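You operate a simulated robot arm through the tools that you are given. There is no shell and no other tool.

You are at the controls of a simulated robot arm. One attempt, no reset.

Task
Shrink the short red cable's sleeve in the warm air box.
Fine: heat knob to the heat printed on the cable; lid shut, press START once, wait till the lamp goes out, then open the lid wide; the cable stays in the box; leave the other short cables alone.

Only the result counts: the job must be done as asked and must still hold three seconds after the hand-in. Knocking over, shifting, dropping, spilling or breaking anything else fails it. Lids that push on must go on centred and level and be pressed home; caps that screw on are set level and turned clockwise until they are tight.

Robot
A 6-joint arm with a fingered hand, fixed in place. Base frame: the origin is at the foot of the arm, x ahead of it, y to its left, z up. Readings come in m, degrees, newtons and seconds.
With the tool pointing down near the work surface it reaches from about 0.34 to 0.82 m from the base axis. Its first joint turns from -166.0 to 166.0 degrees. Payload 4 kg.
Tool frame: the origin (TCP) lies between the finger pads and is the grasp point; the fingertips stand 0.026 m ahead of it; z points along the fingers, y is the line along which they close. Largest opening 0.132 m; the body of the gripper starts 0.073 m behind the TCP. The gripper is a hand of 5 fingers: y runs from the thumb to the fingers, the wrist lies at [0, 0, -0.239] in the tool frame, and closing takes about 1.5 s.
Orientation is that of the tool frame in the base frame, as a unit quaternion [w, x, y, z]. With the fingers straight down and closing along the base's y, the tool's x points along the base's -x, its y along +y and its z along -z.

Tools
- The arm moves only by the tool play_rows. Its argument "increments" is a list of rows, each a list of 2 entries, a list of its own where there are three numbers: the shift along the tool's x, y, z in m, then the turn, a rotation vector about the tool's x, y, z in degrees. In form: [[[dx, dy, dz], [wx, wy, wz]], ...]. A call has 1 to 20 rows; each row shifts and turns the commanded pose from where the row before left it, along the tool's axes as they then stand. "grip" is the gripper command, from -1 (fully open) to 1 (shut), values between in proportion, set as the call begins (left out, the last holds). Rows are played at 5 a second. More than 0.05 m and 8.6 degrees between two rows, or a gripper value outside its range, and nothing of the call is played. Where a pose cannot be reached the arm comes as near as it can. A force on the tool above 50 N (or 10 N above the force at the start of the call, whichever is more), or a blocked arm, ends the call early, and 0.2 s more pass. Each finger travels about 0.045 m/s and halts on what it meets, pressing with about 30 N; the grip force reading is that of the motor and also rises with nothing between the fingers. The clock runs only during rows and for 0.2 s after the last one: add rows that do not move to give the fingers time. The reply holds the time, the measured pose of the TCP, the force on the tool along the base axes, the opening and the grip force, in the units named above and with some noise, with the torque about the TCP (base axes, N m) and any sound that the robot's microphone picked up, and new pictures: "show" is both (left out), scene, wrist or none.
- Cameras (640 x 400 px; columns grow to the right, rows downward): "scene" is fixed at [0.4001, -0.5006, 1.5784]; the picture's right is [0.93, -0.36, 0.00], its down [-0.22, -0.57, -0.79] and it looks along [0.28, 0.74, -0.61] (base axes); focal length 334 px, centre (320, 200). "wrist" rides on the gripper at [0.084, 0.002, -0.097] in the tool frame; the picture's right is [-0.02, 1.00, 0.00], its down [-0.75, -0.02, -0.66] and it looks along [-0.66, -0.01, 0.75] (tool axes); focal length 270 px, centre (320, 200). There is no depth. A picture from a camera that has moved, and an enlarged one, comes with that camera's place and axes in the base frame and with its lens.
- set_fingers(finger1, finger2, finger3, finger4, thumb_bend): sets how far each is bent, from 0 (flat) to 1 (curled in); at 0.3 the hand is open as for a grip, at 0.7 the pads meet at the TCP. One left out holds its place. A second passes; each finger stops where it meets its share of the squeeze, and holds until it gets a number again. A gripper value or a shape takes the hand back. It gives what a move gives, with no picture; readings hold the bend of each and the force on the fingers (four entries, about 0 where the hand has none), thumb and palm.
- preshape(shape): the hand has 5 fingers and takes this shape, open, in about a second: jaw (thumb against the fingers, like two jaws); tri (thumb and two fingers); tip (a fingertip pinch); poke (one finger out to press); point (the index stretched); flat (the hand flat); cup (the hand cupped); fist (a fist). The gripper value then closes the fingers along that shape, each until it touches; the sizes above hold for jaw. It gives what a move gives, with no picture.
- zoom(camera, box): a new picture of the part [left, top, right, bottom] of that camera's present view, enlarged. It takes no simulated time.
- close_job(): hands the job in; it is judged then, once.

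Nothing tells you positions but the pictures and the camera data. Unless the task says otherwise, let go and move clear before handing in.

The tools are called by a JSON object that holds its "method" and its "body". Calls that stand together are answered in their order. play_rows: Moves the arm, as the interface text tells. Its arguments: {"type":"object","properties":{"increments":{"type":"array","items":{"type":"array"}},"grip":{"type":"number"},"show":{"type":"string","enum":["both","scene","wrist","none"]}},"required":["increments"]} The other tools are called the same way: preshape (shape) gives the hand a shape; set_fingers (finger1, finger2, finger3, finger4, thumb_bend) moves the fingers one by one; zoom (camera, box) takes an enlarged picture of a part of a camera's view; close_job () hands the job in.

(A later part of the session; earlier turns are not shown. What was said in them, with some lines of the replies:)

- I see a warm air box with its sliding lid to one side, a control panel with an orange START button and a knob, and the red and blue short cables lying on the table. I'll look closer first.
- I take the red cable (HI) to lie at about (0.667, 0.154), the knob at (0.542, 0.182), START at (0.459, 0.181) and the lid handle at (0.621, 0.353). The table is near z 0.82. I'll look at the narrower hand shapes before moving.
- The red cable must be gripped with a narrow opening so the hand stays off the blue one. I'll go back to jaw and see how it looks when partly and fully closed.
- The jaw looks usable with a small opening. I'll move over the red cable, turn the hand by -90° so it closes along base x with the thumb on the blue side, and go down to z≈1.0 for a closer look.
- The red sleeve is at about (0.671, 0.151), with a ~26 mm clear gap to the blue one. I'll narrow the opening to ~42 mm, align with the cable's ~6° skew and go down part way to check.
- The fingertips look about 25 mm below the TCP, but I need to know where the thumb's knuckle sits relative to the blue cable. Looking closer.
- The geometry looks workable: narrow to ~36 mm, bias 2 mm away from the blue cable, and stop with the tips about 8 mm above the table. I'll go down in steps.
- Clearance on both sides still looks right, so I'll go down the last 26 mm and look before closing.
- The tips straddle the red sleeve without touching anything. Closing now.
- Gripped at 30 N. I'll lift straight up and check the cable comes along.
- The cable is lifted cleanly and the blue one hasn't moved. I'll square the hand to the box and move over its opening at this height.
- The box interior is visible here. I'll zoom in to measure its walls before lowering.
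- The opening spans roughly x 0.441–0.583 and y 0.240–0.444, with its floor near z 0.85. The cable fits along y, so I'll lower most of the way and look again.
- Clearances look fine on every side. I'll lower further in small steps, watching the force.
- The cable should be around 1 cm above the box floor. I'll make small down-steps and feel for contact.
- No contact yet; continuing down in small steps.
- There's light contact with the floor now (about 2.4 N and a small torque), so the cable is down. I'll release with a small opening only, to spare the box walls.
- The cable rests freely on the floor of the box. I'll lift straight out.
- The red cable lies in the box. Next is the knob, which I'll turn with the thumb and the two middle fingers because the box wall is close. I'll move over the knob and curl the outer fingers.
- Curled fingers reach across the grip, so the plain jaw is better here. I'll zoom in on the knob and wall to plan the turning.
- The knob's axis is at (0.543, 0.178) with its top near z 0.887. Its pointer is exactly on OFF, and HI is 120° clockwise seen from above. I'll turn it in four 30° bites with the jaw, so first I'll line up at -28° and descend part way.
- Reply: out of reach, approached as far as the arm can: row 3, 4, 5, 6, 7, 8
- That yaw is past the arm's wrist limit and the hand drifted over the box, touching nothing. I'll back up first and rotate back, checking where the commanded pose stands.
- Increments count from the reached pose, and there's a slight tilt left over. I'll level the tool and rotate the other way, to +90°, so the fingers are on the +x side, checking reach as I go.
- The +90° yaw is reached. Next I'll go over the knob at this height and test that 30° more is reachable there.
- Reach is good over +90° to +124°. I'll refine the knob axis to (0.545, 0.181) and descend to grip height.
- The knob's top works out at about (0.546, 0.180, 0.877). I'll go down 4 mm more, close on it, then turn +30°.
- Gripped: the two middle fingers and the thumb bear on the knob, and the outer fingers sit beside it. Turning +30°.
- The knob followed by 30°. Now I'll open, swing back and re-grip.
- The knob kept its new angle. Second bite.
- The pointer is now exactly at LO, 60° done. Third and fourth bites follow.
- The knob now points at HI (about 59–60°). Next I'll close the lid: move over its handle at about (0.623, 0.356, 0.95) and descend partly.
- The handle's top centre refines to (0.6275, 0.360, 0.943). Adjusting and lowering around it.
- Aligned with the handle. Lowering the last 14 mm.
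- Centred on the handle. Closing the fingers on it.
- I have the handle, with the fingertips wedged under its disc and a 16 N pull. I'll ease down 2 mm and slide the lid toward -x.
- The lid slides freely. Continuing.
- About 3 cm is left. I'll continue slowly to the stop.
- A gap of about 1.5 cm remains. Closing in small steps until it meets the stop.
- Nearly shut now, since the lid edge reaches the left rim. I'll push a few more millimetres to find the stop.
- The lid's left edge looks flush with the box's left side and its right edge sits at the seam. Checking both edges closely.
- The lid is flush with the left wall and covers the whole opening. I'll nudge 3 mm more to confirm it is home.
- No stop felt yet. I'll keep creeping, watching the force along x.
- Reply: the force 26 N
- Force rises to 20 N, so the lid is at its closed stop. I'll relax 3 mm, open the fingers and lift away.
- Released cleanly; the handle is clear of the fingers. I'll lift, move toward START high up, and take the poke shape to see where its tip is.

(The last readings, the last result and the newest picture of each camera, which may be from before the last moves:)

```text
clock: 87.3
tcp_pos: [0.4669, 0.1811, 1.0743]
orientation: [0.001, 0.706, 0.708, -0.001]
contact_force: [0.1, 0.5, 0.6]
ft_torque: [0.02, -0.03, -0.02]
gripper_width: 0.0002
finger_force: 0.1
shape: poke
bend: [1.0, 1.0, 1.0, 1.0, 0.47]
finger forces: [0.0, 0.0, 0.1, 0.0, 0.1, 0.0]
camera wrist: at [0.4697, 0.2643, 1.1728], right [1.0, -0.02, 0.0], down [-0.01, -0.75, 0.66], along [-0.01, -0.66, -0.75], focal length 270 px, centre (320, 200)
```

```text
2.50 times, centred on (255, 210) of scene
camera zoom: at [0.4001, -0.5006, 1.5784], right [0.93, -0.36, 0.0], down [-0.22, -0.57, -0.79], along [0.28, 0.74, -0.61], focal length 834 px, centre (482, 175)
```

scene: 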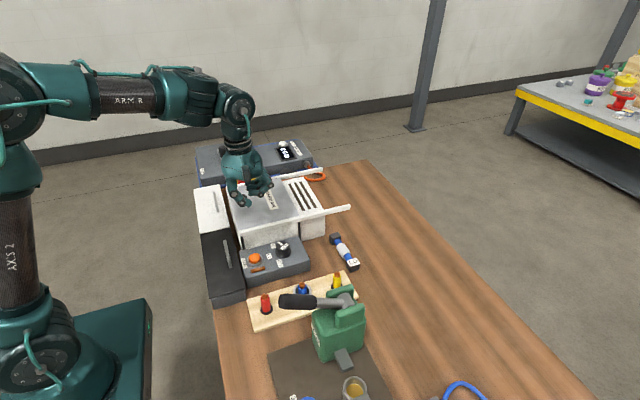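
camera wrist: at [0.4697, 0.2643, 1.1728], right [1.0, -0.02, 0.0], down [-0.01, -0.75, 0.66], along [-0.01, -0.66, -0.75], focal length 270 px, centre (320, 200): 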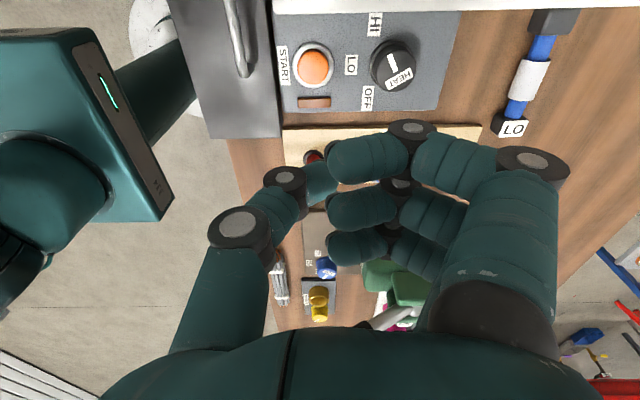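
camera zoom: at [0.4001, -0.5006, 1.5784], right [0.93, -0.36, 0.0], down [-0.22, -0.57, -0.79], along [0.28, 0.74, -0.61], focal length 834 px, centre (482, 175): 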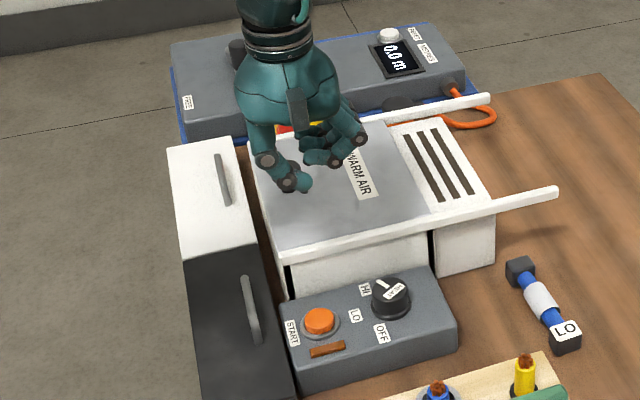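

The earlier gripper value closed the poking finger too. I'll open it with grip -1.

{"method": "play_rows", "body": {"increments": [[[0, 0, 0], [0, 0, 0]], [[0, 0, 0], [0, 0, 0]], [[0, 0, 0], [0, 0, 0]], [[0, 0, 0], [0, 0, 0]], [[0, 0, 0], [0, 0, 0]], [[0, 0, 0], [0, 0, 0]]], "grip": -1.0}}

{"method": "zoom", "body": {"camera": "scene", "box": [190, 130, 320, 290]}}

```text
clock: 88.7
tcp_pos: [0.4675, 0.1812, 1.0736]
orientation: [0.0, 0.707, 0.707, 0.0]
contact_force: [-0.8, 0.1, 0.0]
ft_torque: [0.02, 0.0, 0.01]
gripper_width: 0.0
finger_force: 0.0
shape: poke
bend: [1.0, 1.0, 1.0, 1.0, 0.47]
finger forces: [0.0, 0.1, 0.0, 0.0, 0.0, 0.0]
camera wrist: at [0.4697, 0.2643, 1.1728], right [1.0, -0.02, 0.0], down [-0.01, -0.75, 0.66], along [-0.01, -0.66, -0.75], focal length 270 px, centre (320, 200)
```

scene: 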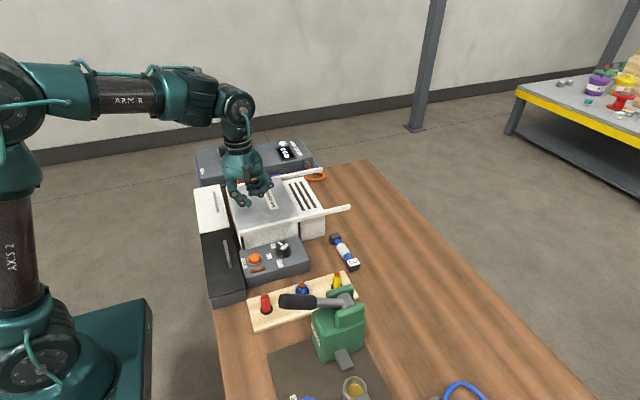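
wrist: 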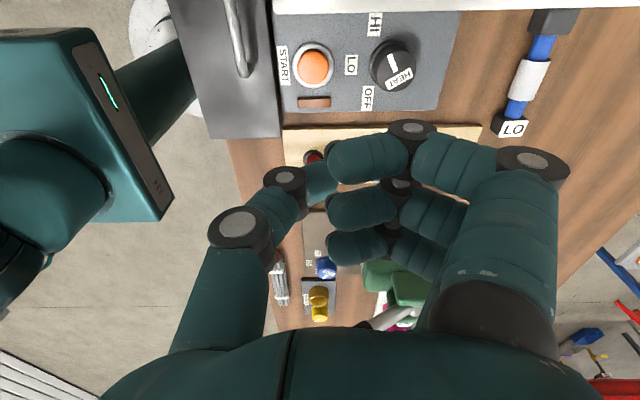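

```text
2.50 times, centred on (255, 210) of scene
camera zoom: at [0.4001, -0.5006, 1.5784], right [0.93, -0.36, 0.0], down [-0.22, -0.57, -0.79], along [0.28, 0.74, -0.61], focal length 834 px, centre (482, 175)
```

zoom: 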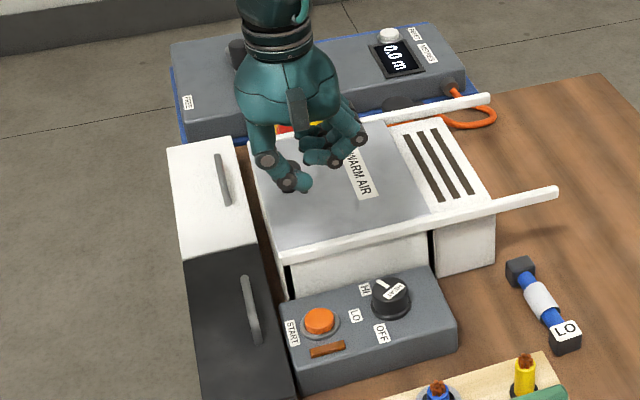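

In poke shape the thumb tip is the pressing tip, on the TCP axis, with the fingers curled higher. I'll position over START at (0.4605, 0.1805) and descend to about 2 cm above it.

{"method": "play_rows", "body": {"increments": [[[0, -0.007, 0], [0, 0, 0]], [[0, 0, 0.04], [0, 0, 0]], [[0, 0, 0.04], [0, 0, 0]], [[0, 0, 0.04], [0, 0, 0]], [[0, 0, 0.04], [0, 0, 0]], [[0, 0, 0], [0, 0, 0]]]}}

{"method": "zoom", "body": {"camera": "scene", "box": [225, 200, 315, 290]}}

{"method": "zoom", "body": {"camera": "wrist", "box": [200, 80, 440, 260]}}

```text
clock: 90.1
tcp_pos: [0.4608, 0.1792, 0.9146]
orientation: [0.001, 0.706, 0.708, -0.001]
contact_force: [0.4, 0.5, 0.5]
ft_torque: [0.01, 0.02, 0.01]
gripper_width: 0.0
finger_force: 0.1
shape: poke
bend: [1.0, 1.0, 1.0, 1.0, 0.47]
finger forces: [0.0, 0.1, 0.0, 0.0, 0.0, 0.0]
camera wrist: at [0.4619, 0.2634, 1.0125], right [1.0, -0.02, 0.0], down [-0.01, -0.75, 0.66], along [-0.01, -0.66, -0.75], focal length 270 px, centre (320, 200)
```

scene: 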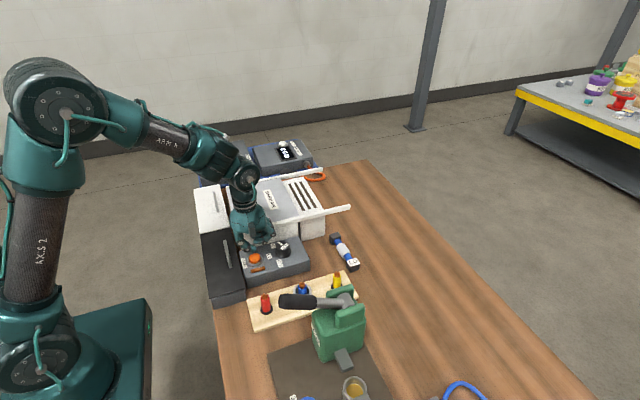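
wrist: 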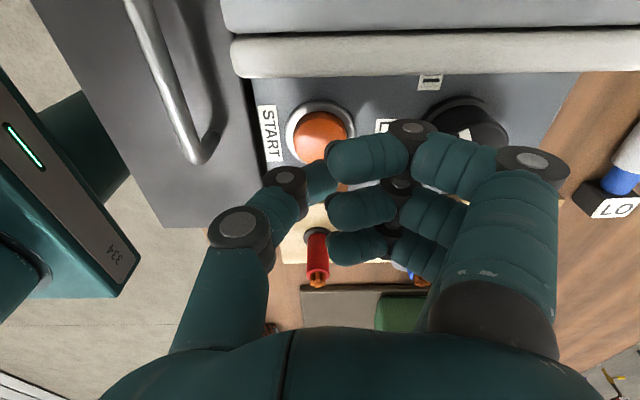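

```text
4.44 times, centred on (270, 245) of scene
camera zoom: at [0.4001, -0.5006, 1.5784], right [0.93, -0.36, 0.0], down [-0.22, -0.57, -0.79], along [0.28, 0.74, -0.61], focal length 1484 px, centre (542, 0)
```

zoom: 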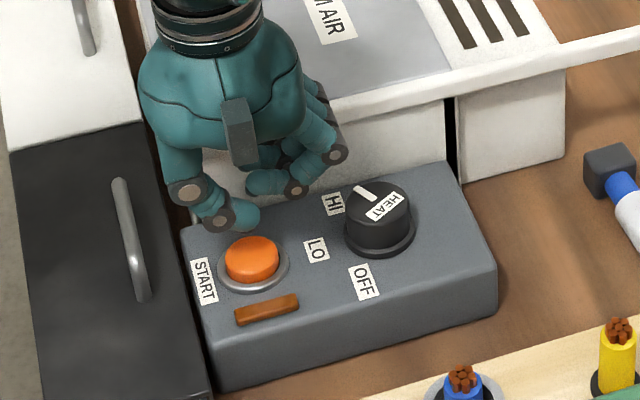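

```text
2.22 times, centred on (320, 170) of wrist
camera zoom: at [0.4619, 0.2634, 1.0125], right [1.0, -0.02, 0.0], down [-0.01, -0.75, 0.66], along [-0.01, -0.66, -0.75], focal length 601 px, centre (320, 267)
```

zoom: 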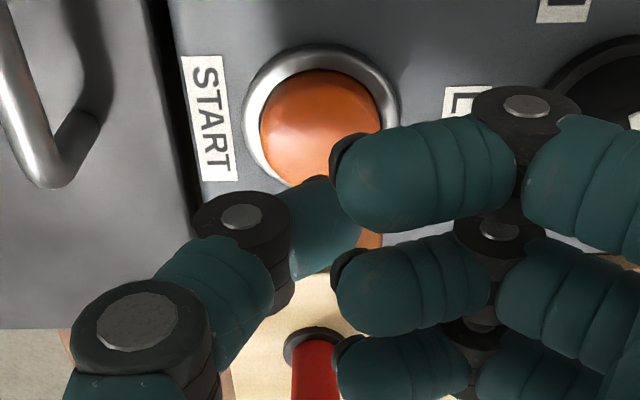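

The tip is directly above START. I'll press down gradually.

{"method": "play_rows", "body": {"increments": [[[0, 0, 0.01], [0, 0, 0]], [[0, 0, 0.008], [0, 0, 0]], [[0, 0, 0.003], [0, 0, 0]], [[0, 0, 0], [0, 0, 0]]], "show": "none"}}

{"method": "zoom", "body": {"camera": "scene", "box": [225, 200, 315, 290]}}

{"method": "zoom", "body": {"camera": "wrist", "box": [200, 80, 440, 260]}}

```text
clock: 91.1
tcp_pos: [0.4607, 0.1807, 0.8932]
orientation: [0.001, 0.706, 0.708, 0.0]
contact_force: [0.3, -0.9, -0.7]
ft_torque: [0.06, 0.01, 0.0]
gripper_width: 0.0
finger_force: 0.1
shape: poke
bend: [1.0, 1.0, 1.0, 1.0, 0.47]
finger forces: [0.0, 0.0, 0.0, 0.0, 0.0, 0.0]
```

```text
4.44 times, centred on (270, 245) of scene
camera zoom: at [0.4001, -0.5006, 1.5784], right [0.93, -0.36, 0.0], down [-0.22, -0.57, -0.79], along [0.28, 0.74, -0.61], focal length 1484 px, centre (542, 0)
```

zoom: 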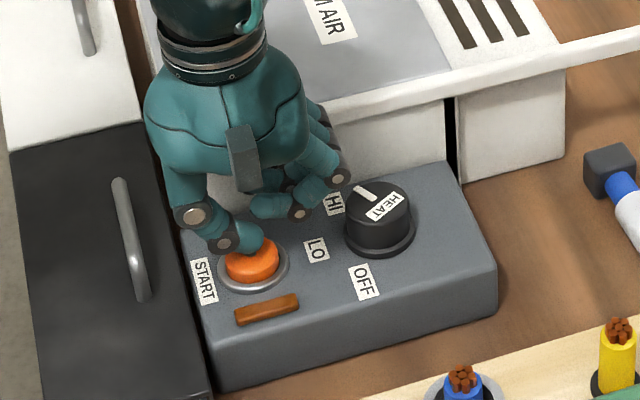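

```text
2.22 times, centred on (320, 170) of wrist
camera zoom: at [0.4619, 0.2639, 0.992], right [1.0, -0.02, 0.0], down [-0.01, -0.75, 0.66], along [-0.01, -0.66, -0.75], focal length 601 px, centre (320, 267)
```

zoom: 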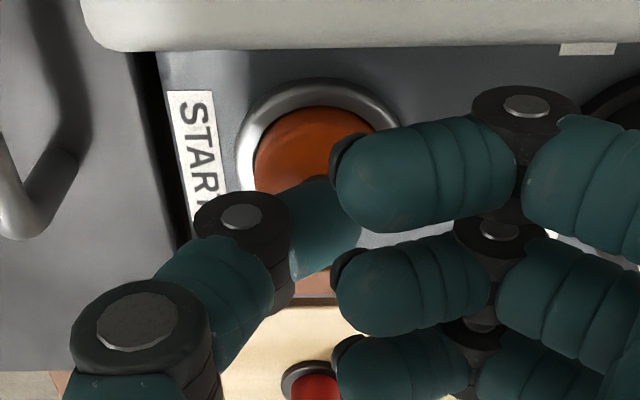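

{"method": "play_rows", "body": {"increments": [[[0, 0, 0.002], [0, 0, 0]], [[0, 0, 0.002], [0, 0, 0]], [[0, 0, 0], [0, 0, 0]]], "show": "none"}}

{"method": "play_rows", "body": {"increments": [[[0, 0, 0.002], [0, 0, 0]], [[0, 0, 0.001], [0, 0, 0]], [[0, 0, 0], [0, 0, 0]]], "show": "none"}}

{"method": "zoom", "body": {"camera": "scene", "box": [225, 200, 315, 290]}}

```text
clock: 91.9
tcp_pos: [0.4608, 0.1791, 0.8896]
orientation: [0.001, 0.707, 0.707, -0.001]
contact_force: [-0.4, 0.3, 1.4]
ft_torque: [-0.01, 0.0, -0.01]
gripper_width: 0.0
finger_force: 0.0
shape: poke
bend: [1.0, 1.0, 1.0, 1.0, 0.47]
finger forces: [0.1, 0.1, 0.1, 0.0, 1.0, 0.0]
```

```text
clock: 92.7
tcp_pos: [0.4597, 0.1795, 0.886]
orientation: [0.001, 0.706, 0.708, 0.0]
contact_force: [0.6, -0.7, 2.9]
ft_torque: [0.01, -0.03, 0.03]
gripper_width: 0.0002
finger_force: 0.1
shape: poke
bend: [1.0, 1.0, 1.0, 1.0, 0.47]
finger forces: [0.0, 0.0, 0.0, 0.0, 2.2, 0.1]
heard: click
```

```text
4.44 times, centred on (270, 245) of scene
camera zoom: at [0.4001, -0.5006, 1.5784], right [0.93, -0.36, 0.0], down [-0.22, -0.57, -0.79], along [0.28, 0.74, -0.61], focal length 1484 px, centre (542, 0)
```

zoom: 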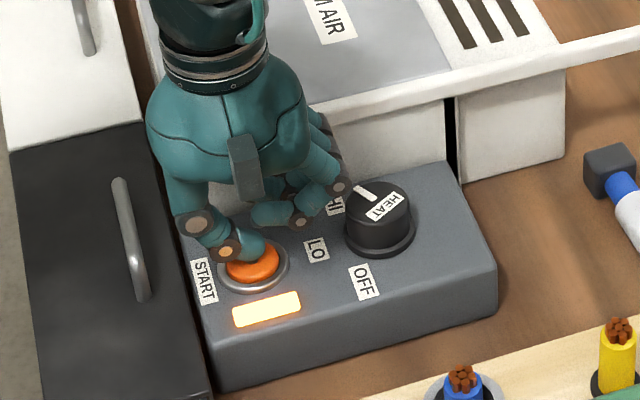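

A click was heard and the lamp is lit. I'll lift straight off the button, move clear, and keep watching the lamp.

{"method": "play_rows", "body": {"increments": [[[0, 0, -0.02], [0, 0, 0]], [[0, 0, -0.03], [0, 0, 0]], [[0, 0, -0.04], [0, 0, 0]], [[0, 0, -0.04], [0, 0, 0]], [[0, 0, -0.03], [0, 0, 0]], [[0, 0, 0], [0, 0, 0]]], "show": "scene"}}

{"method": "preshape", "body": {"shape": "jaw"}}

{"method": "play_rows", "body": {"increments": [[[0.045, 0, 0], [0, 0, 0]], [[0.045, 0, 0], [0, 0, 0]], [[0.045, 0, 0], [0, 0, 0]], [[0.045, 0, 0], [0, 0, 0]], [[0, 0.009, 0], [0, 0, 0]], [[0, 0, 0], [0, 0, 0]]], "grip": 0.0}}

{"method": "zoom", "body": {"camera": "scene", "box": [210, 160, 340, 290]}}

```text
clock: 94.1
tcp_pos: [0.462, 0.1788, 1.0457]
orientation: [0.001, 0.707, 0.707, 0.0]
contact_force: [-0.2, -0.5, -0.5]
ft_torque: [0.01, -0.01, 0.0]
gripper_width: 0.0
finger_force: 0.1
shape: poke
bend: [1.0, 1.0, 1.0, 1.0, 0.47]
finger forces: [0.0, 0.0, 0.1, 0.1, 0.0, 0.1]
```

scene: 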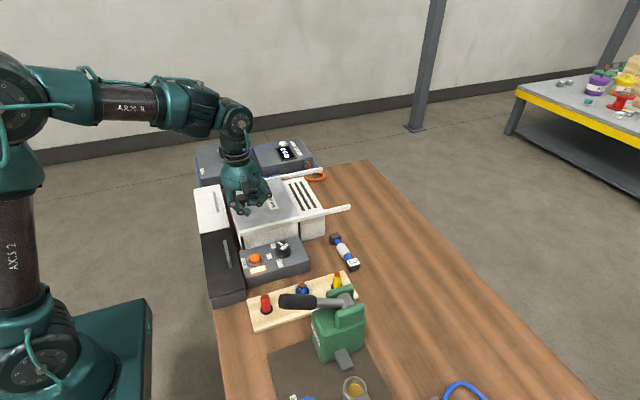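

```text
clock: 95.0
tcp_pos: [0.4608, 0.1804, 1.0466]
orientation: [0.0, 0.706, 0.708, 0.0]
contact_force: [0.4, 0.0, 0.7]
ft_torque: [-0.03, 0.01, -0.02]
gripper_width: 0.1319
finger_force: 0.0
shape: jaw
bend: [0.3, 0.3, 0.3, 0.3, 0.3]
finger forces: [0.0, 0.1, 0.0, 0.1, 0.0, 0.0]
```

```text
clock: 96.4
tcp_pos: [0.4674, 0.3599, 1.0483]
orientation: [0.001, 0.706, 0.708, -0.001]
contact_force: [0.0, 0.7, -0.4]
ft_torque: [0.02, 0.02, 0.02]
gripper_width: 0.0669
finger_force: 0.1
shape: jaw
bend: [0.73, 0.73, 0.73, 0.73, 0.7]
finger forces: [0.0, 0.0, 0.0, 0.0, 0.0, 0.1]
camera wrist: at [0.4703, 0.4445, 1.1459], right [1.0, -0.02, 0.0], down [-0.01, -0.75, 0.66], along [-0.01, -0.66, -0.75], focal length 270 px, centre (320, 200)
```

scene: 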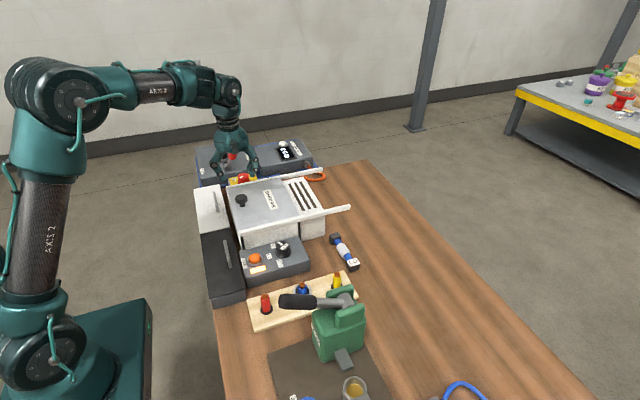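
wrist: 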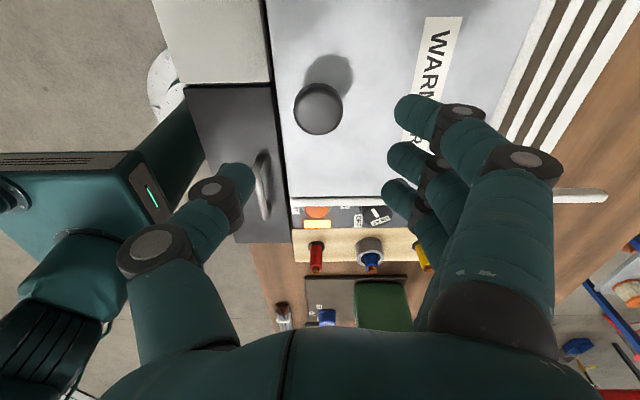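

```text
3.08 times, centred on (275, 225) of scene
camera zoom: at [0.4001, -0.5006, 1.5784], right [0.93, -0.36, 0.0], down [-0.22, -0.57, -0.79], along [0.28, 0.74, -0.61], focal length 1027 px, centre (458, 123)
```

zoom: 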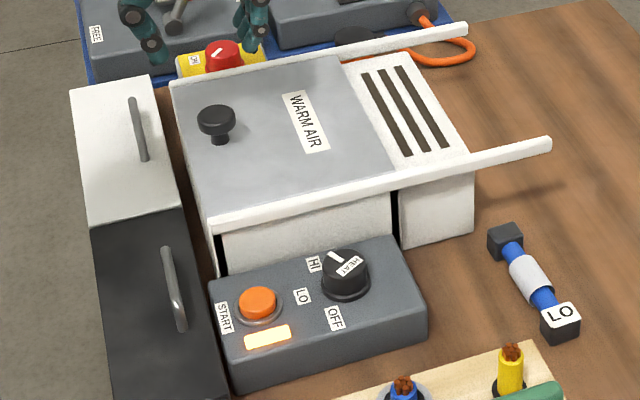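

The lamp is on. I'll wait above the handle without moving until it goes out.

{"method": "play_rows", "body": {"increments": [[[0, 0, 0], [0, 0, 0]], [[0, 0, 0], [0, 0, 0]], [[0, 0, 0], [0, 0, 0]], [[0, 0, 0], [0, 0, 0]], [[0, 0, 0], [0, 0, 0]], [[0, 0, 0], [0, 0, 0]], [[0, 0, 0], [0, 0, 0]], [[0, 0, 0], [0, 0, 0]], [[0, 0, 0], [0, 0, 0]], [[0, 0, 0], [0, 0, 0]], [[0, 0, 0], [0, 0, 0]], [[0, 0, 0], [0, 0, 0]], [[0, 0, 0], [0, 0, 0]], [[0, 0, 0], [0, 0, 0]], [[0, 0, 0], [0, 0, 0]], [[0, 0, 0], [0, 0, 0]], [[0, 0, 0], [0, 0, 0]], [[0, 0, 0], [0, 0, 0]], [[0, 0, 0], [0, 0, 0]], [[0, 0, 0], [0, 0, 0]]], "show": "none"}}

{"method": "zoom", "body": {"camera": "scene", "box": [230, 220, 330, 290]}}

```text
clock: 100.6
tcp_pos: [0.4675, 0.3592, 1.0464]
orientation: [0.001, 0.706, 0.708, -0.001]
contact_force: [0.5, -0.6, 0.3]
ft_torque: [0.01, 0.01, 0.0]
gripper_width: 0.0668
finger_force: 0.1
shape: jaw
bend: [0.73, 0.73, 0.73, 0.73, 0.7]
finger forces: [0.0, 0.1, 0.1, 0.0, 0.1, 0.0]
```

```text
5.71 times, centred on (280, 255) of scene
camera zoom: at [0.4001, -0.5006, 1.5784], right [0.93, -0.36, 0.0], down [-0.22, -0.57, -0.79], along [0.28, 0.74, -0.61], focal length 1907 px, centre (549, -114)
```

zoom: 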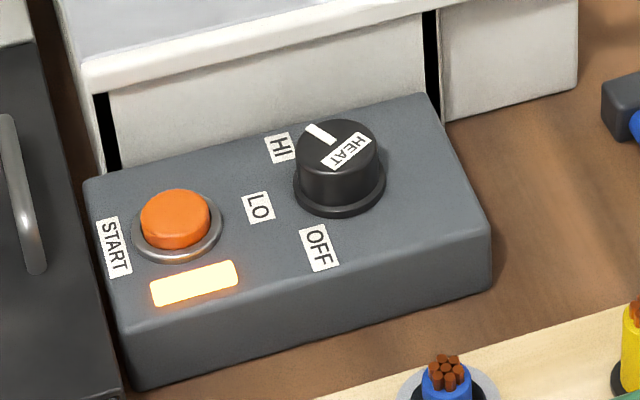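

The lamp is still lit, so I'll keep waiting.

{"method": "play_rows", "body": {"increments": [[[0, 0, 0], [0, 0, 0]], [[0, 0, 0], [0, 0, 0]], [[0, 0, 0], [0, 0, 0]], [[0, 0, 0], [0, 0, 0]], [[0, 0, 0], [0, 0, 0]], [[0, 0, 0], [0, 0, 0]], [[0, 0, 0], [0, 0, 0]], [[0, 0, 0], [0, 0, 0]], [[0, 0, 0], [0, 0, 0]], [[0, 0, 0], [0, 0, 0]], [[0, 0, 0], [0, 0, 0]], [[0, 0, 0], [0, 0, 0]], [[0, 0, 0], [0, 0, 0]], [[0, 0, 0], [0, 0, 0]], [[0, 0, 0], [0, 0, 0]], [[0, 0, 0], [0, 0, 0]], [[0, 0, 0], [0, 0, 0]], [[0, 0, 0], [0, 0, 0]], [[0, 0, 0], [0, 0, 0]], [[0, 0, 0], [0, 0, 0]]], "show": "none"}}

{"method": "zoom", "body": {"camera": "scene", "box": [230, 220, 330, 290]}}

{"method": "play_rows", "body": {"increments": [[[0, 0, 0], [0, 0, 0]], [[0, 0, 0], [0, 0, 0]], [[0, 0, 0], [0, 0, 0]], [[0, 0, 0], [0, 0, 0]], [[0, 0, 0], [0, 0, 0]], [[0, 0, 0], [0, 0, 0]], [[0, 0, 0], [0, 0, 0]], [[0, 0, 0], [0, 0, 0]], [[0, 0, 0], [0, 0, 0]], [[0, 0, 0], [0, 0, 0]], [[0, 0, 0], [0, 0, 0]], [[0, 0, 0], [0, 0, 0]], [[0, 0, 0], [0, 0, 0]], [[0, 0, 0], [0, 0, 0]], [[0, 0, 0], [0, 0, 0]], [[0, 0, 0], [0, 0, 0]], [[0, 0, 0], [0, 0, 0]], [[0, 0, 0], [0, 0, 0]], [[0, 0, 0], [0, 0, 0]], [[0, 0, 0], [0, 0, 0]]], "show": "none"}}

{"method": "zoom", "body": {"camera": "scene", "box": [230, 220, 330, 290]}}

```text
clock: 104.8
tcp_pos: [0.4685, 0.3608, 1.0471]
orientation: [-0.001, 0.707, 0.707, -0.001]
contact_force: [0.6, -0.6, -0.4]
ft_torque: [-0.04, -0.01, -0.01]
gripper_width: 0.067
finger_force: 0.0
shape: jaw
bend: [0.73, 0.73, 0.73, 0.73, 0.7]
finger forces: [0.0, 0.0, 0.0, 0.0, 0.1, 0.1]
```

```text
5.71 times, centred on (280, 255) of scene
camera zoom: at [0.4001, -0.5006, 1.5784], right [0.93, -0.36, 0.0], down [-0.22, -0.57, -0.79], along [0.28, 0.74, -0.61], focal length 1907 px, centre (549, -114)
```

zoom: 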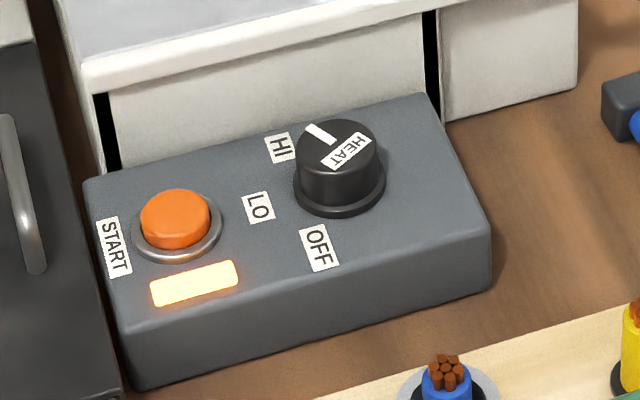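

```text
clock: 109.0
tcp_pos: [0.4693, 0.3605, 1.0478]
orientation: [0.001, 0.706, 0.708, -0.001]
contact_force: [0.9, 1.3, -0.8]
ft_torque: [0.01, -0.01, 0.03]
gripper_width: 0.0671
finger_force: 0.0
shape: jaw
bend: [0.73, 0.73, 0.73, 0.73, 0.7]
finger forces: [0.1, 0.0, 0.0, 0.0, 0.0, 0.0]
```

```text
5.71 times, centred on (280, 255) of scene
camera zoom: at [0.4001, -0.5006, 1.5784], right [0.93, -0.36, 0.0], down [-0.22, -0.57, -0.79], along [0.28, 0.74, -0.61], focal length 1907 px, centre (549, -114)
```

zoom: 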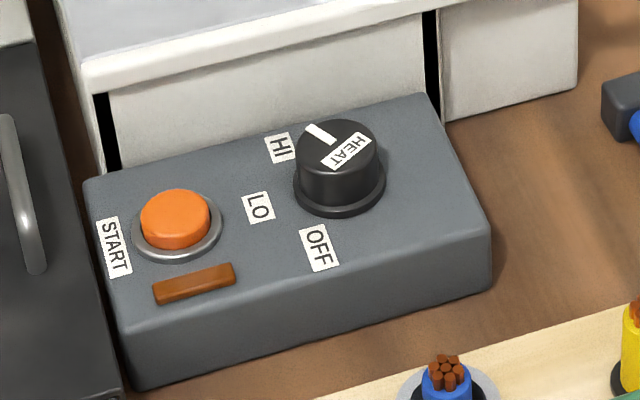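

The lamp is out. I'll lower around the handle again and take hold of it to open the lid.

{"method": "play_rows", "body": {"increments": [[[0, 0, 0.03], [0, 0, 0]], [[0, 0, 0.03], [0, 0, 0]], [[0, 0, 0.02], [0, 0, 0]], [[0, 0, 0.012], [0, 0, 0]], [[0, 0, 0.009], [0, 0, 0]], [[0, 0, 0], [0, 0, 0]]], "show": "wrist"}}

{"method": "zoom", "body": {"camera": "scene", "box": [200, 150, 310, 240]}}

```text
clock: 110.4
tcp_pos: [0.469, 0.3596, 0.9452]
orientation: [0.001, 0.707, 0.708, -0.001]
contact_force: [0.6, 0.7, -0.4]
ft_torque: [0.0, 0.02, -0.01]
gripper_width: 0.0671
finger_force: 0.0
shape: jaw
bend: [0.73, 0.73, 0.73, 0.73, 0.7]
finger forces: [0.0, 0.0, 0.0, 0.0, 0.0, 0.0]
camera wrist: at [0.4711, 0.4432, 1.0435], right [1.0, -0.02, 0.0], down [-0.01, -0.75, 0.66], along [-0.01, -0.66, -0.75], focal length 270 px, centre (320, 200)
```

wrist: 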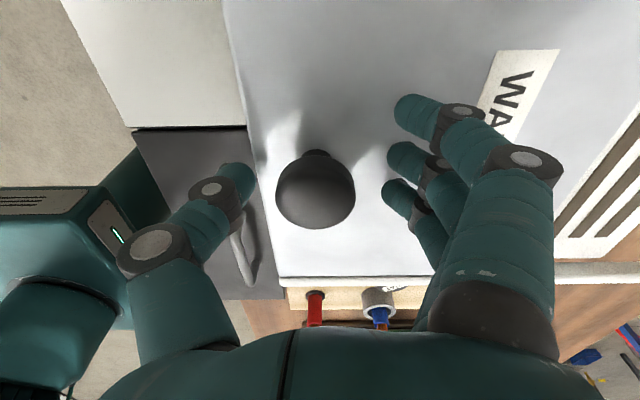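

```text
4.44 times, centred on (255, 195) of scene
camera zoom: at [0.4001, -0.5006, 1.5784], right [0.93, -0.36, 0.0], down [-0.22, -0.57, -0.79], along [0.28, 0.74, -0.61], focal length 1484 px, centre (609, 222)
```

zoom: 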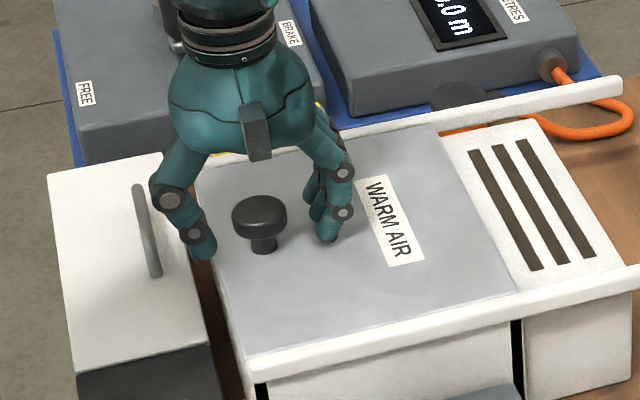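

{"method": "play_rows", "body": {"increments": [[[0, 0, 0], [0, 0, 0]], [[0, 0, 0], [0, 0, 0]], [[0, 0, 0], [0, 0, 0]], [[0, 0, 0], [0, 0, 0]], [[0, 0, 0], [0, 0, 0]], [[0, 0, 0], [0, 0, 0]], [[0, 0, 0], [0, 0, 0]]], "grip": 1.0, "show": "none"}}

{"method": "play_rows", "body": {"increments": [[[0, 0.01, 0.001], [0, 0, 0]], [[0, 0.02, 0], [0, 0, 0]], [[0, 0.02, 0], [0, 0, 0]], [[0, 0.02, 0], [0, 0, 0]], [[0, 0, 0], [0, 0, 0]]]}}

{"method": "zoom", "body": {"camera": "scene", "box": [210, 140, 350, 250]}}

```text
clock: 112.0
tcp_pos: [0.4691, 0.3592, 0.9447]
orientation: [0.0, 0.706, 0.708, -0.002]
contact_force: [-2.4, -0.8, -15.7]
ft_torque: [0.0, -0.14, 0.05]
gripper_width: 0.0084
finger_force: 30.1
shape: jaw
bend: [0.67, 0.7, 0.69, 0.67, 0.72]
finger forces: [0.0, 10.7, 9.8, 0.0, 26.7, 0.0]
```

```text
clock: 113.2
tcp_pos: [0.5393, 0.3589, 0.9449]
orientation: [0.0, 0.706, 0.708, -0.002]
contact_force: [-0.5, -8.6, -11.7]
ft_torque: [-0.05, -0.13, 0.08]
gripper_width: 0.0081
finger_force: 29.4
shape: jaw
bend: [0.67, 0.7, 0.68, 0.67, 0.73]
finger forces: [0.0, 10.3, 12.0, 0.1, 25.7, 0.0]
camera wrist: at [0.5417, 0.4435, 1.0422], right [1.0, -0.02, 0.0], down [-0.01, -0.75, 0.66], along [-0.01, -0.66, -0.75], focal length 270 px, centre (320, 200)
```

scene: 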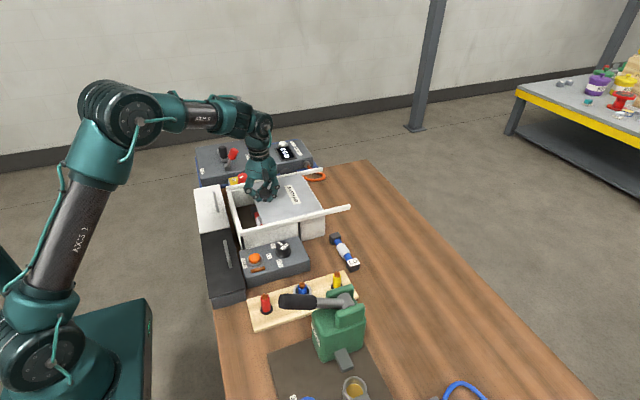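
wrist: 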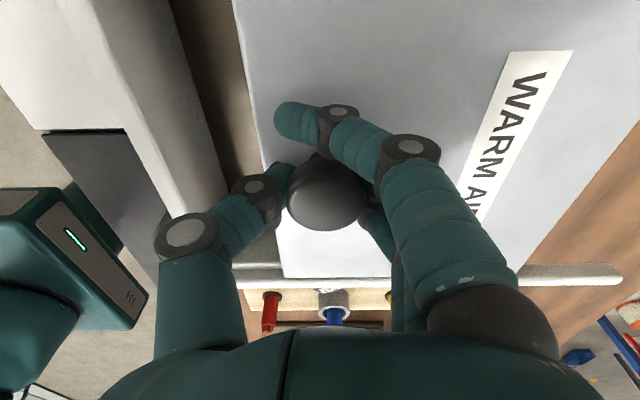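

```text
3.64 times, centred on (280, 195) of scene
camera zoom: at [0.4001, -0.5006, 1.5784], right [0.93, -0.36, 0.0], down [-0.22, -0.57, -0.79], along [0.28, 0.74, -0.61], focal length 1214 px, centre (466, 218)
```

zoom: 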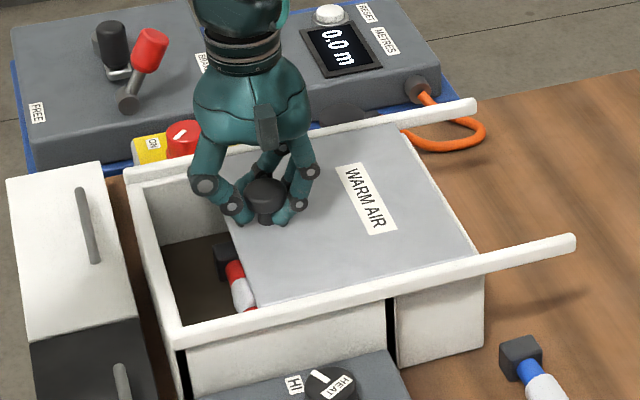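

The lid slides open well. Continuing toward fully open.

{"method": "play_rows", "body": {"increments": [[[-0.001, 0.02, 0], [0, 0, 0]], [[0, 0.02, 0], [0, 0, 0]], [[0, 0.02, 0], [0, 0, 0]], [[0, 0.02, 0], [0, 0, 0]], [[0, 0, 0], [0, 0, 0]]], "show": "none"}}

{"method": "zoom", "body": {"camera": "scene", "box": [210, 140, 350, 250]}}

```text
clock: 114.4
tcp_pos: [0.6185, 0.3592, 0.9441]
orientation: [0.0, 0.706, 0.708, -0.002]
contact_force: [0.1, -7.6, -17.1]
ft_torque: [-0.03, -0.17, 0.03]
gripper_width: 0.0076
finger_force: 30.7
shape: jaw
bend: [0.67, 0.69, 0.68, 0.67, 0.73]
finger forces: [0.0, 11.5, 13.1, 0.0, 26.4, 0.0]
```

```text
3.64 times, centred on (280, 195) of scene
camera zoom: at [0.4001, -0.5006, 1.5784], right [0.93, -0.36, 0.0], down [-0.22, -0.57, -0.79], along [0.28, 0.74, -0.61], focal length 1214 px, centre (466, 218)
```

zoom: 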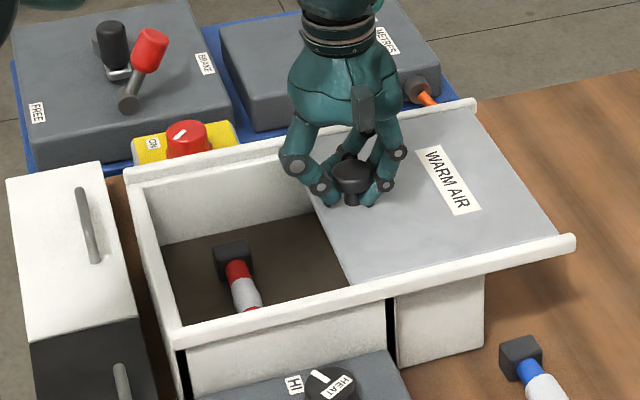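

Nearly at its original open position. I'll creep on to the open stop.

{"method": "play_rows", "body": {"increments": [[[0, 0.005, 0], [0, 0, 0]], [[0, 0.004, 0], [0, 0, 0]], [[0, 0, 0], [0, 0, 0]]], "show": "none"}}

{"method": "play_rows", "body": {"increments": [[[0, 0.003, 0], [0, 0, 0]], [[0, 0.002, 0], [0, 0, 0]], [[0, 0, 0], [0, 0, 0]]], "show": "none"}}

{"method": "zoom", "body": {"camera": "scene", "box": [210, 140, 350, 250]}}

```text
clock: 115.2
tcp_pos: [0.6276, 0.3594, 0.9441]
orientation: [0.001, 0.707, 0.707, -0.001]
contact_force: [0.1, -6.2, -17.7]
ft_torque: [-0.06, -0.13, 0.05]
gripper_width: 0.0077
finger_force: 29.6
shape: jaw
bend: [0.67, 0.69, 0.68, 0.67, 0.73]
finger forces: [0.1, 11.8, 12.9, 0.0, 26.0, 0.0]
```

```text
clock: 116.0
tcp_pos: [0.6312, 0.3597, 0.944]
orientation: [0.0, 0.706, 0.709, -0.001]
contact_force: [-16.4, -5.0, -17.0]
ft_torque: [0.0, 0.0, 0.13]
gripper_width: 0.0086
finger_force: 30.5
shape: jaw
bend: [0.67, 0.69, 0.69, 0.67, 0.73]
finger forces: [0.0, 9.8, 10.5, 0.0, 32.9, 0.0]
```

```text
3.64 times, centred on (280, 195) of scene
camera zoom: at [0.4001, -0.5006, 1.5784], right [0.93, -0.36, 0.0], down [-0.22, -0.57, -0.79], along [0.28, 0.74, -0.61], focal length 1214 px, centre (466, 218)
```

zoom: 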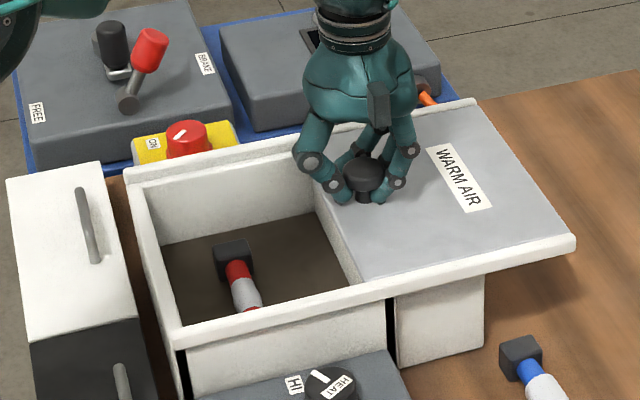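

At the open stop (16 N), with the lid wide open. I'll relax, release and lift clear.

{"method": "play_rows", "body": {"increments": [[[0, -0.002, 0], [0, 0, 0]], [[0, 0, 0], [0, 0, 0]]], "show": "none"}}

{"method": "play_rows", "body": {"increments": [[[0, 0, 0], [0, 0, 0]], [[0, 0, 0], [0, 0, 0]], [[0, 0, 0], [0, 0, 0]], [[0, 0, 0], [0, 0, 0]], [[0, 0, 0], [0, 0, 0]], [[0, 0, 0], [0, 0, 0]], [[0, 0, 0], [0, 0, 0]]], "grip": 0.0, "show": "wrist"}}

```text
clock: 116.6
tcp_pos: [0.6302, 0.3588, 0.9445]
orientation: [0.001, 0.706, 0.708, 0.0]
contact_force: [-6.2, -3.3, -18.3]
ft_torque: [0.0, -0.02, 0.1]
gripper_width: 0.0087
finger_force: 29.7
shape: jaw
bend: [0.67, 0.69, 0.69, 0.67, 0.73]
finger forces: [0.0, 12.3, 12.0, 0.0, 27.4, 0.1]
```

```text
clock: 118.2
tcp_pos: [0.6307, 0.3585, 0.9447]
orientation: [0.001, 0.706, 0.708, -0.001]
contact_force: [-0.6, 0.2, 0.4]
ft_torque: [0.01, 0.0, 0.01]
gripper_width: 0.0655
finger_force: 0.1
shape: jaw
bend: [0.73, 0.73, 0.73, 0.73, 0.7]
finger forces: [0.0, 0.0, 0.0, 0.0, 0.0, 0.0]
camera wrist: at [0.633, 0.443, 1.0426], right [1.0, -0.02, 0.0], down [-0.01, -0.75, 0.66], along [-0.01, -0.66, -0.75], focal length 270 px, centre (320, 200)
```

wrist: 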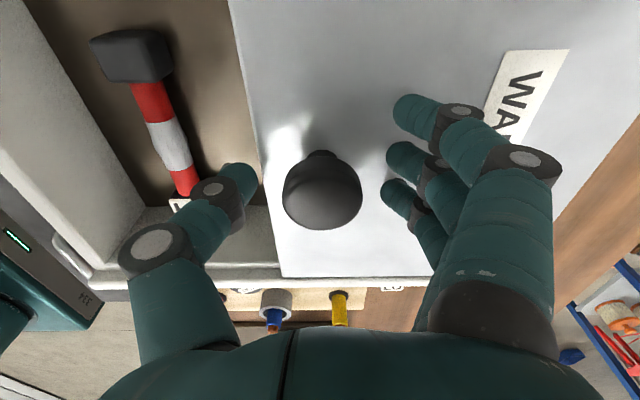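

The sleeve has visibly shrunk onto the cable. Lifting clear for a final check.

{"method": "play_rows", "body": {"increments": [[[0, 0, -0.02], [0, 0, 0]], [[0, 0, -0.03], [0, 0, 0]], [[0, 0, -0.04], [0, 0, 0]], [[0, 0, -0.05], [0, 0, 0]], [[0, 0, -0.05], [0, 0, 0]], [[0, 0, 0], [0, 0, 0]]]}}

{"method": "zoom", "body": {"camera": "scene", "box": [190, 150, 370, 300]}}

{"method": "zoom", "body": {"camera": "wrist", "box": [120, 0, 360, 180]}}

```text
clock: 119.6
tcp_pos: [0.6308, 0.3582, 1.1327]
orientation: [0.001, 0.707, 0.707, -0.002]
contact_force: [-0.9, -0.4, -0.1]
ft_torque: [0.0, -0.02, 0.02]
gripper_width: 0.0654
finger_force: 0.1
shape: jaw
bend: [0.73, 0.73, 0.73, 0.73, 0.7]
finger forces: [0.1, 0.0, 0.1, 0.1, 0.1, 0.0]
camera wrist: at [0.6334, 0.4423, 1.2321], right [1.0, -0.02, 0.0], down [-0.01, -0.75, 0.66], along [-0.01, -0.66, -0.75], focal length 270 px, centre (320, 200)
```

scene: 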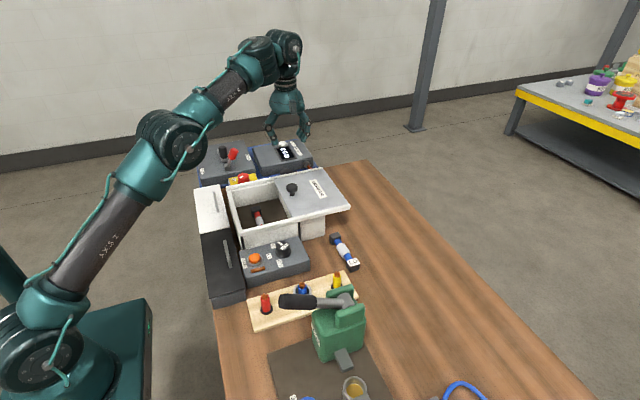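
wrist: 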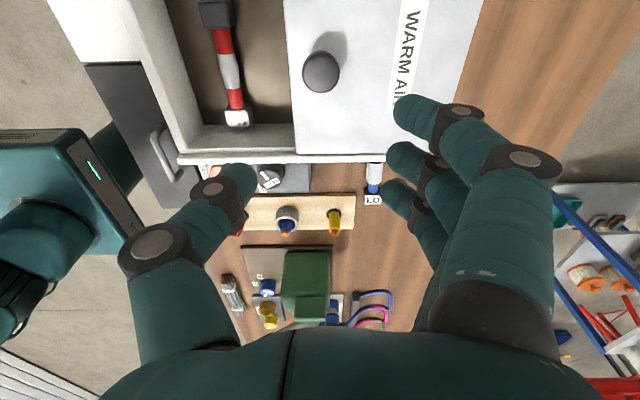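

```text
2.67 times, centred on (280, 225) of scene
camera zoom: at [0.4001, -0.5006, 1.5784], right [0.93, -0.36, 0.0], down [-0.22, -0.57, -0.79], along [0.28, 0.74, -0.61], focal length 890 px, centre (427, 133)
```

zoom: 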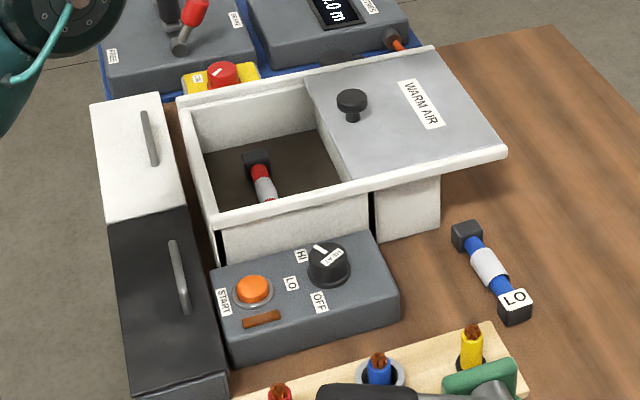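

```text
2.22 times, centred on (240, 90) of wrist
camera zoom: at [0.6334, 0.4423, 1.2321], right [1.0, -0.02, 0.0], down [-0.01, -0.75, 0.66], along [-0.01, -0.66, -0.75], focal length 601 px, centre (498, 444)
```

zoom: 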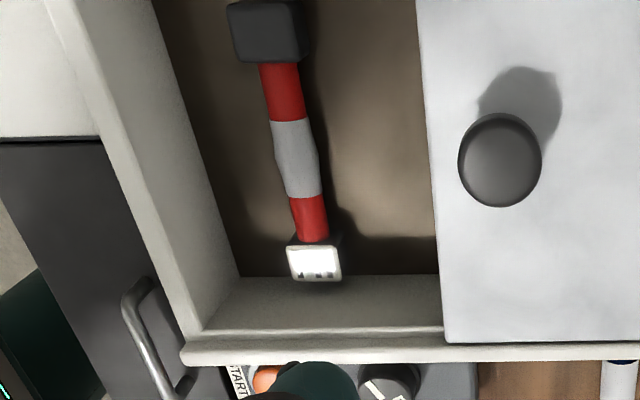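

The red cable is in the box with its sleeve shrunk tight, the lamp is out and the knob is at HI. The lid is wide open, the blue cable has not moved and the hand is clear, so I'm handing the job in.

{"method": "close_job", "body": {}}

```text
The job is handed in.
```

The red cable's sleeve is shrunk tight, and I've handed the job in. I haven't been told how it was judged.

- **Heat:** I set the knob to HI, the heat printed on the red cable, by turning it clockwise from OFF.
- **Run:** I slid the lid to its closed stop and pressed START once (one click). The lamp lit, and I waited until it went out.
- **Finish:** I slid the lid back to its open stop. The red cable is still in the box.
- **Other items:** The blue cable looks unmoved in the last picture, and nothing else looks shifted.

While lining up for the knob, one wrist angle was out of reach and the hand drifted over the open box. The force readings showed no contact, so I backed off and used a different angle.
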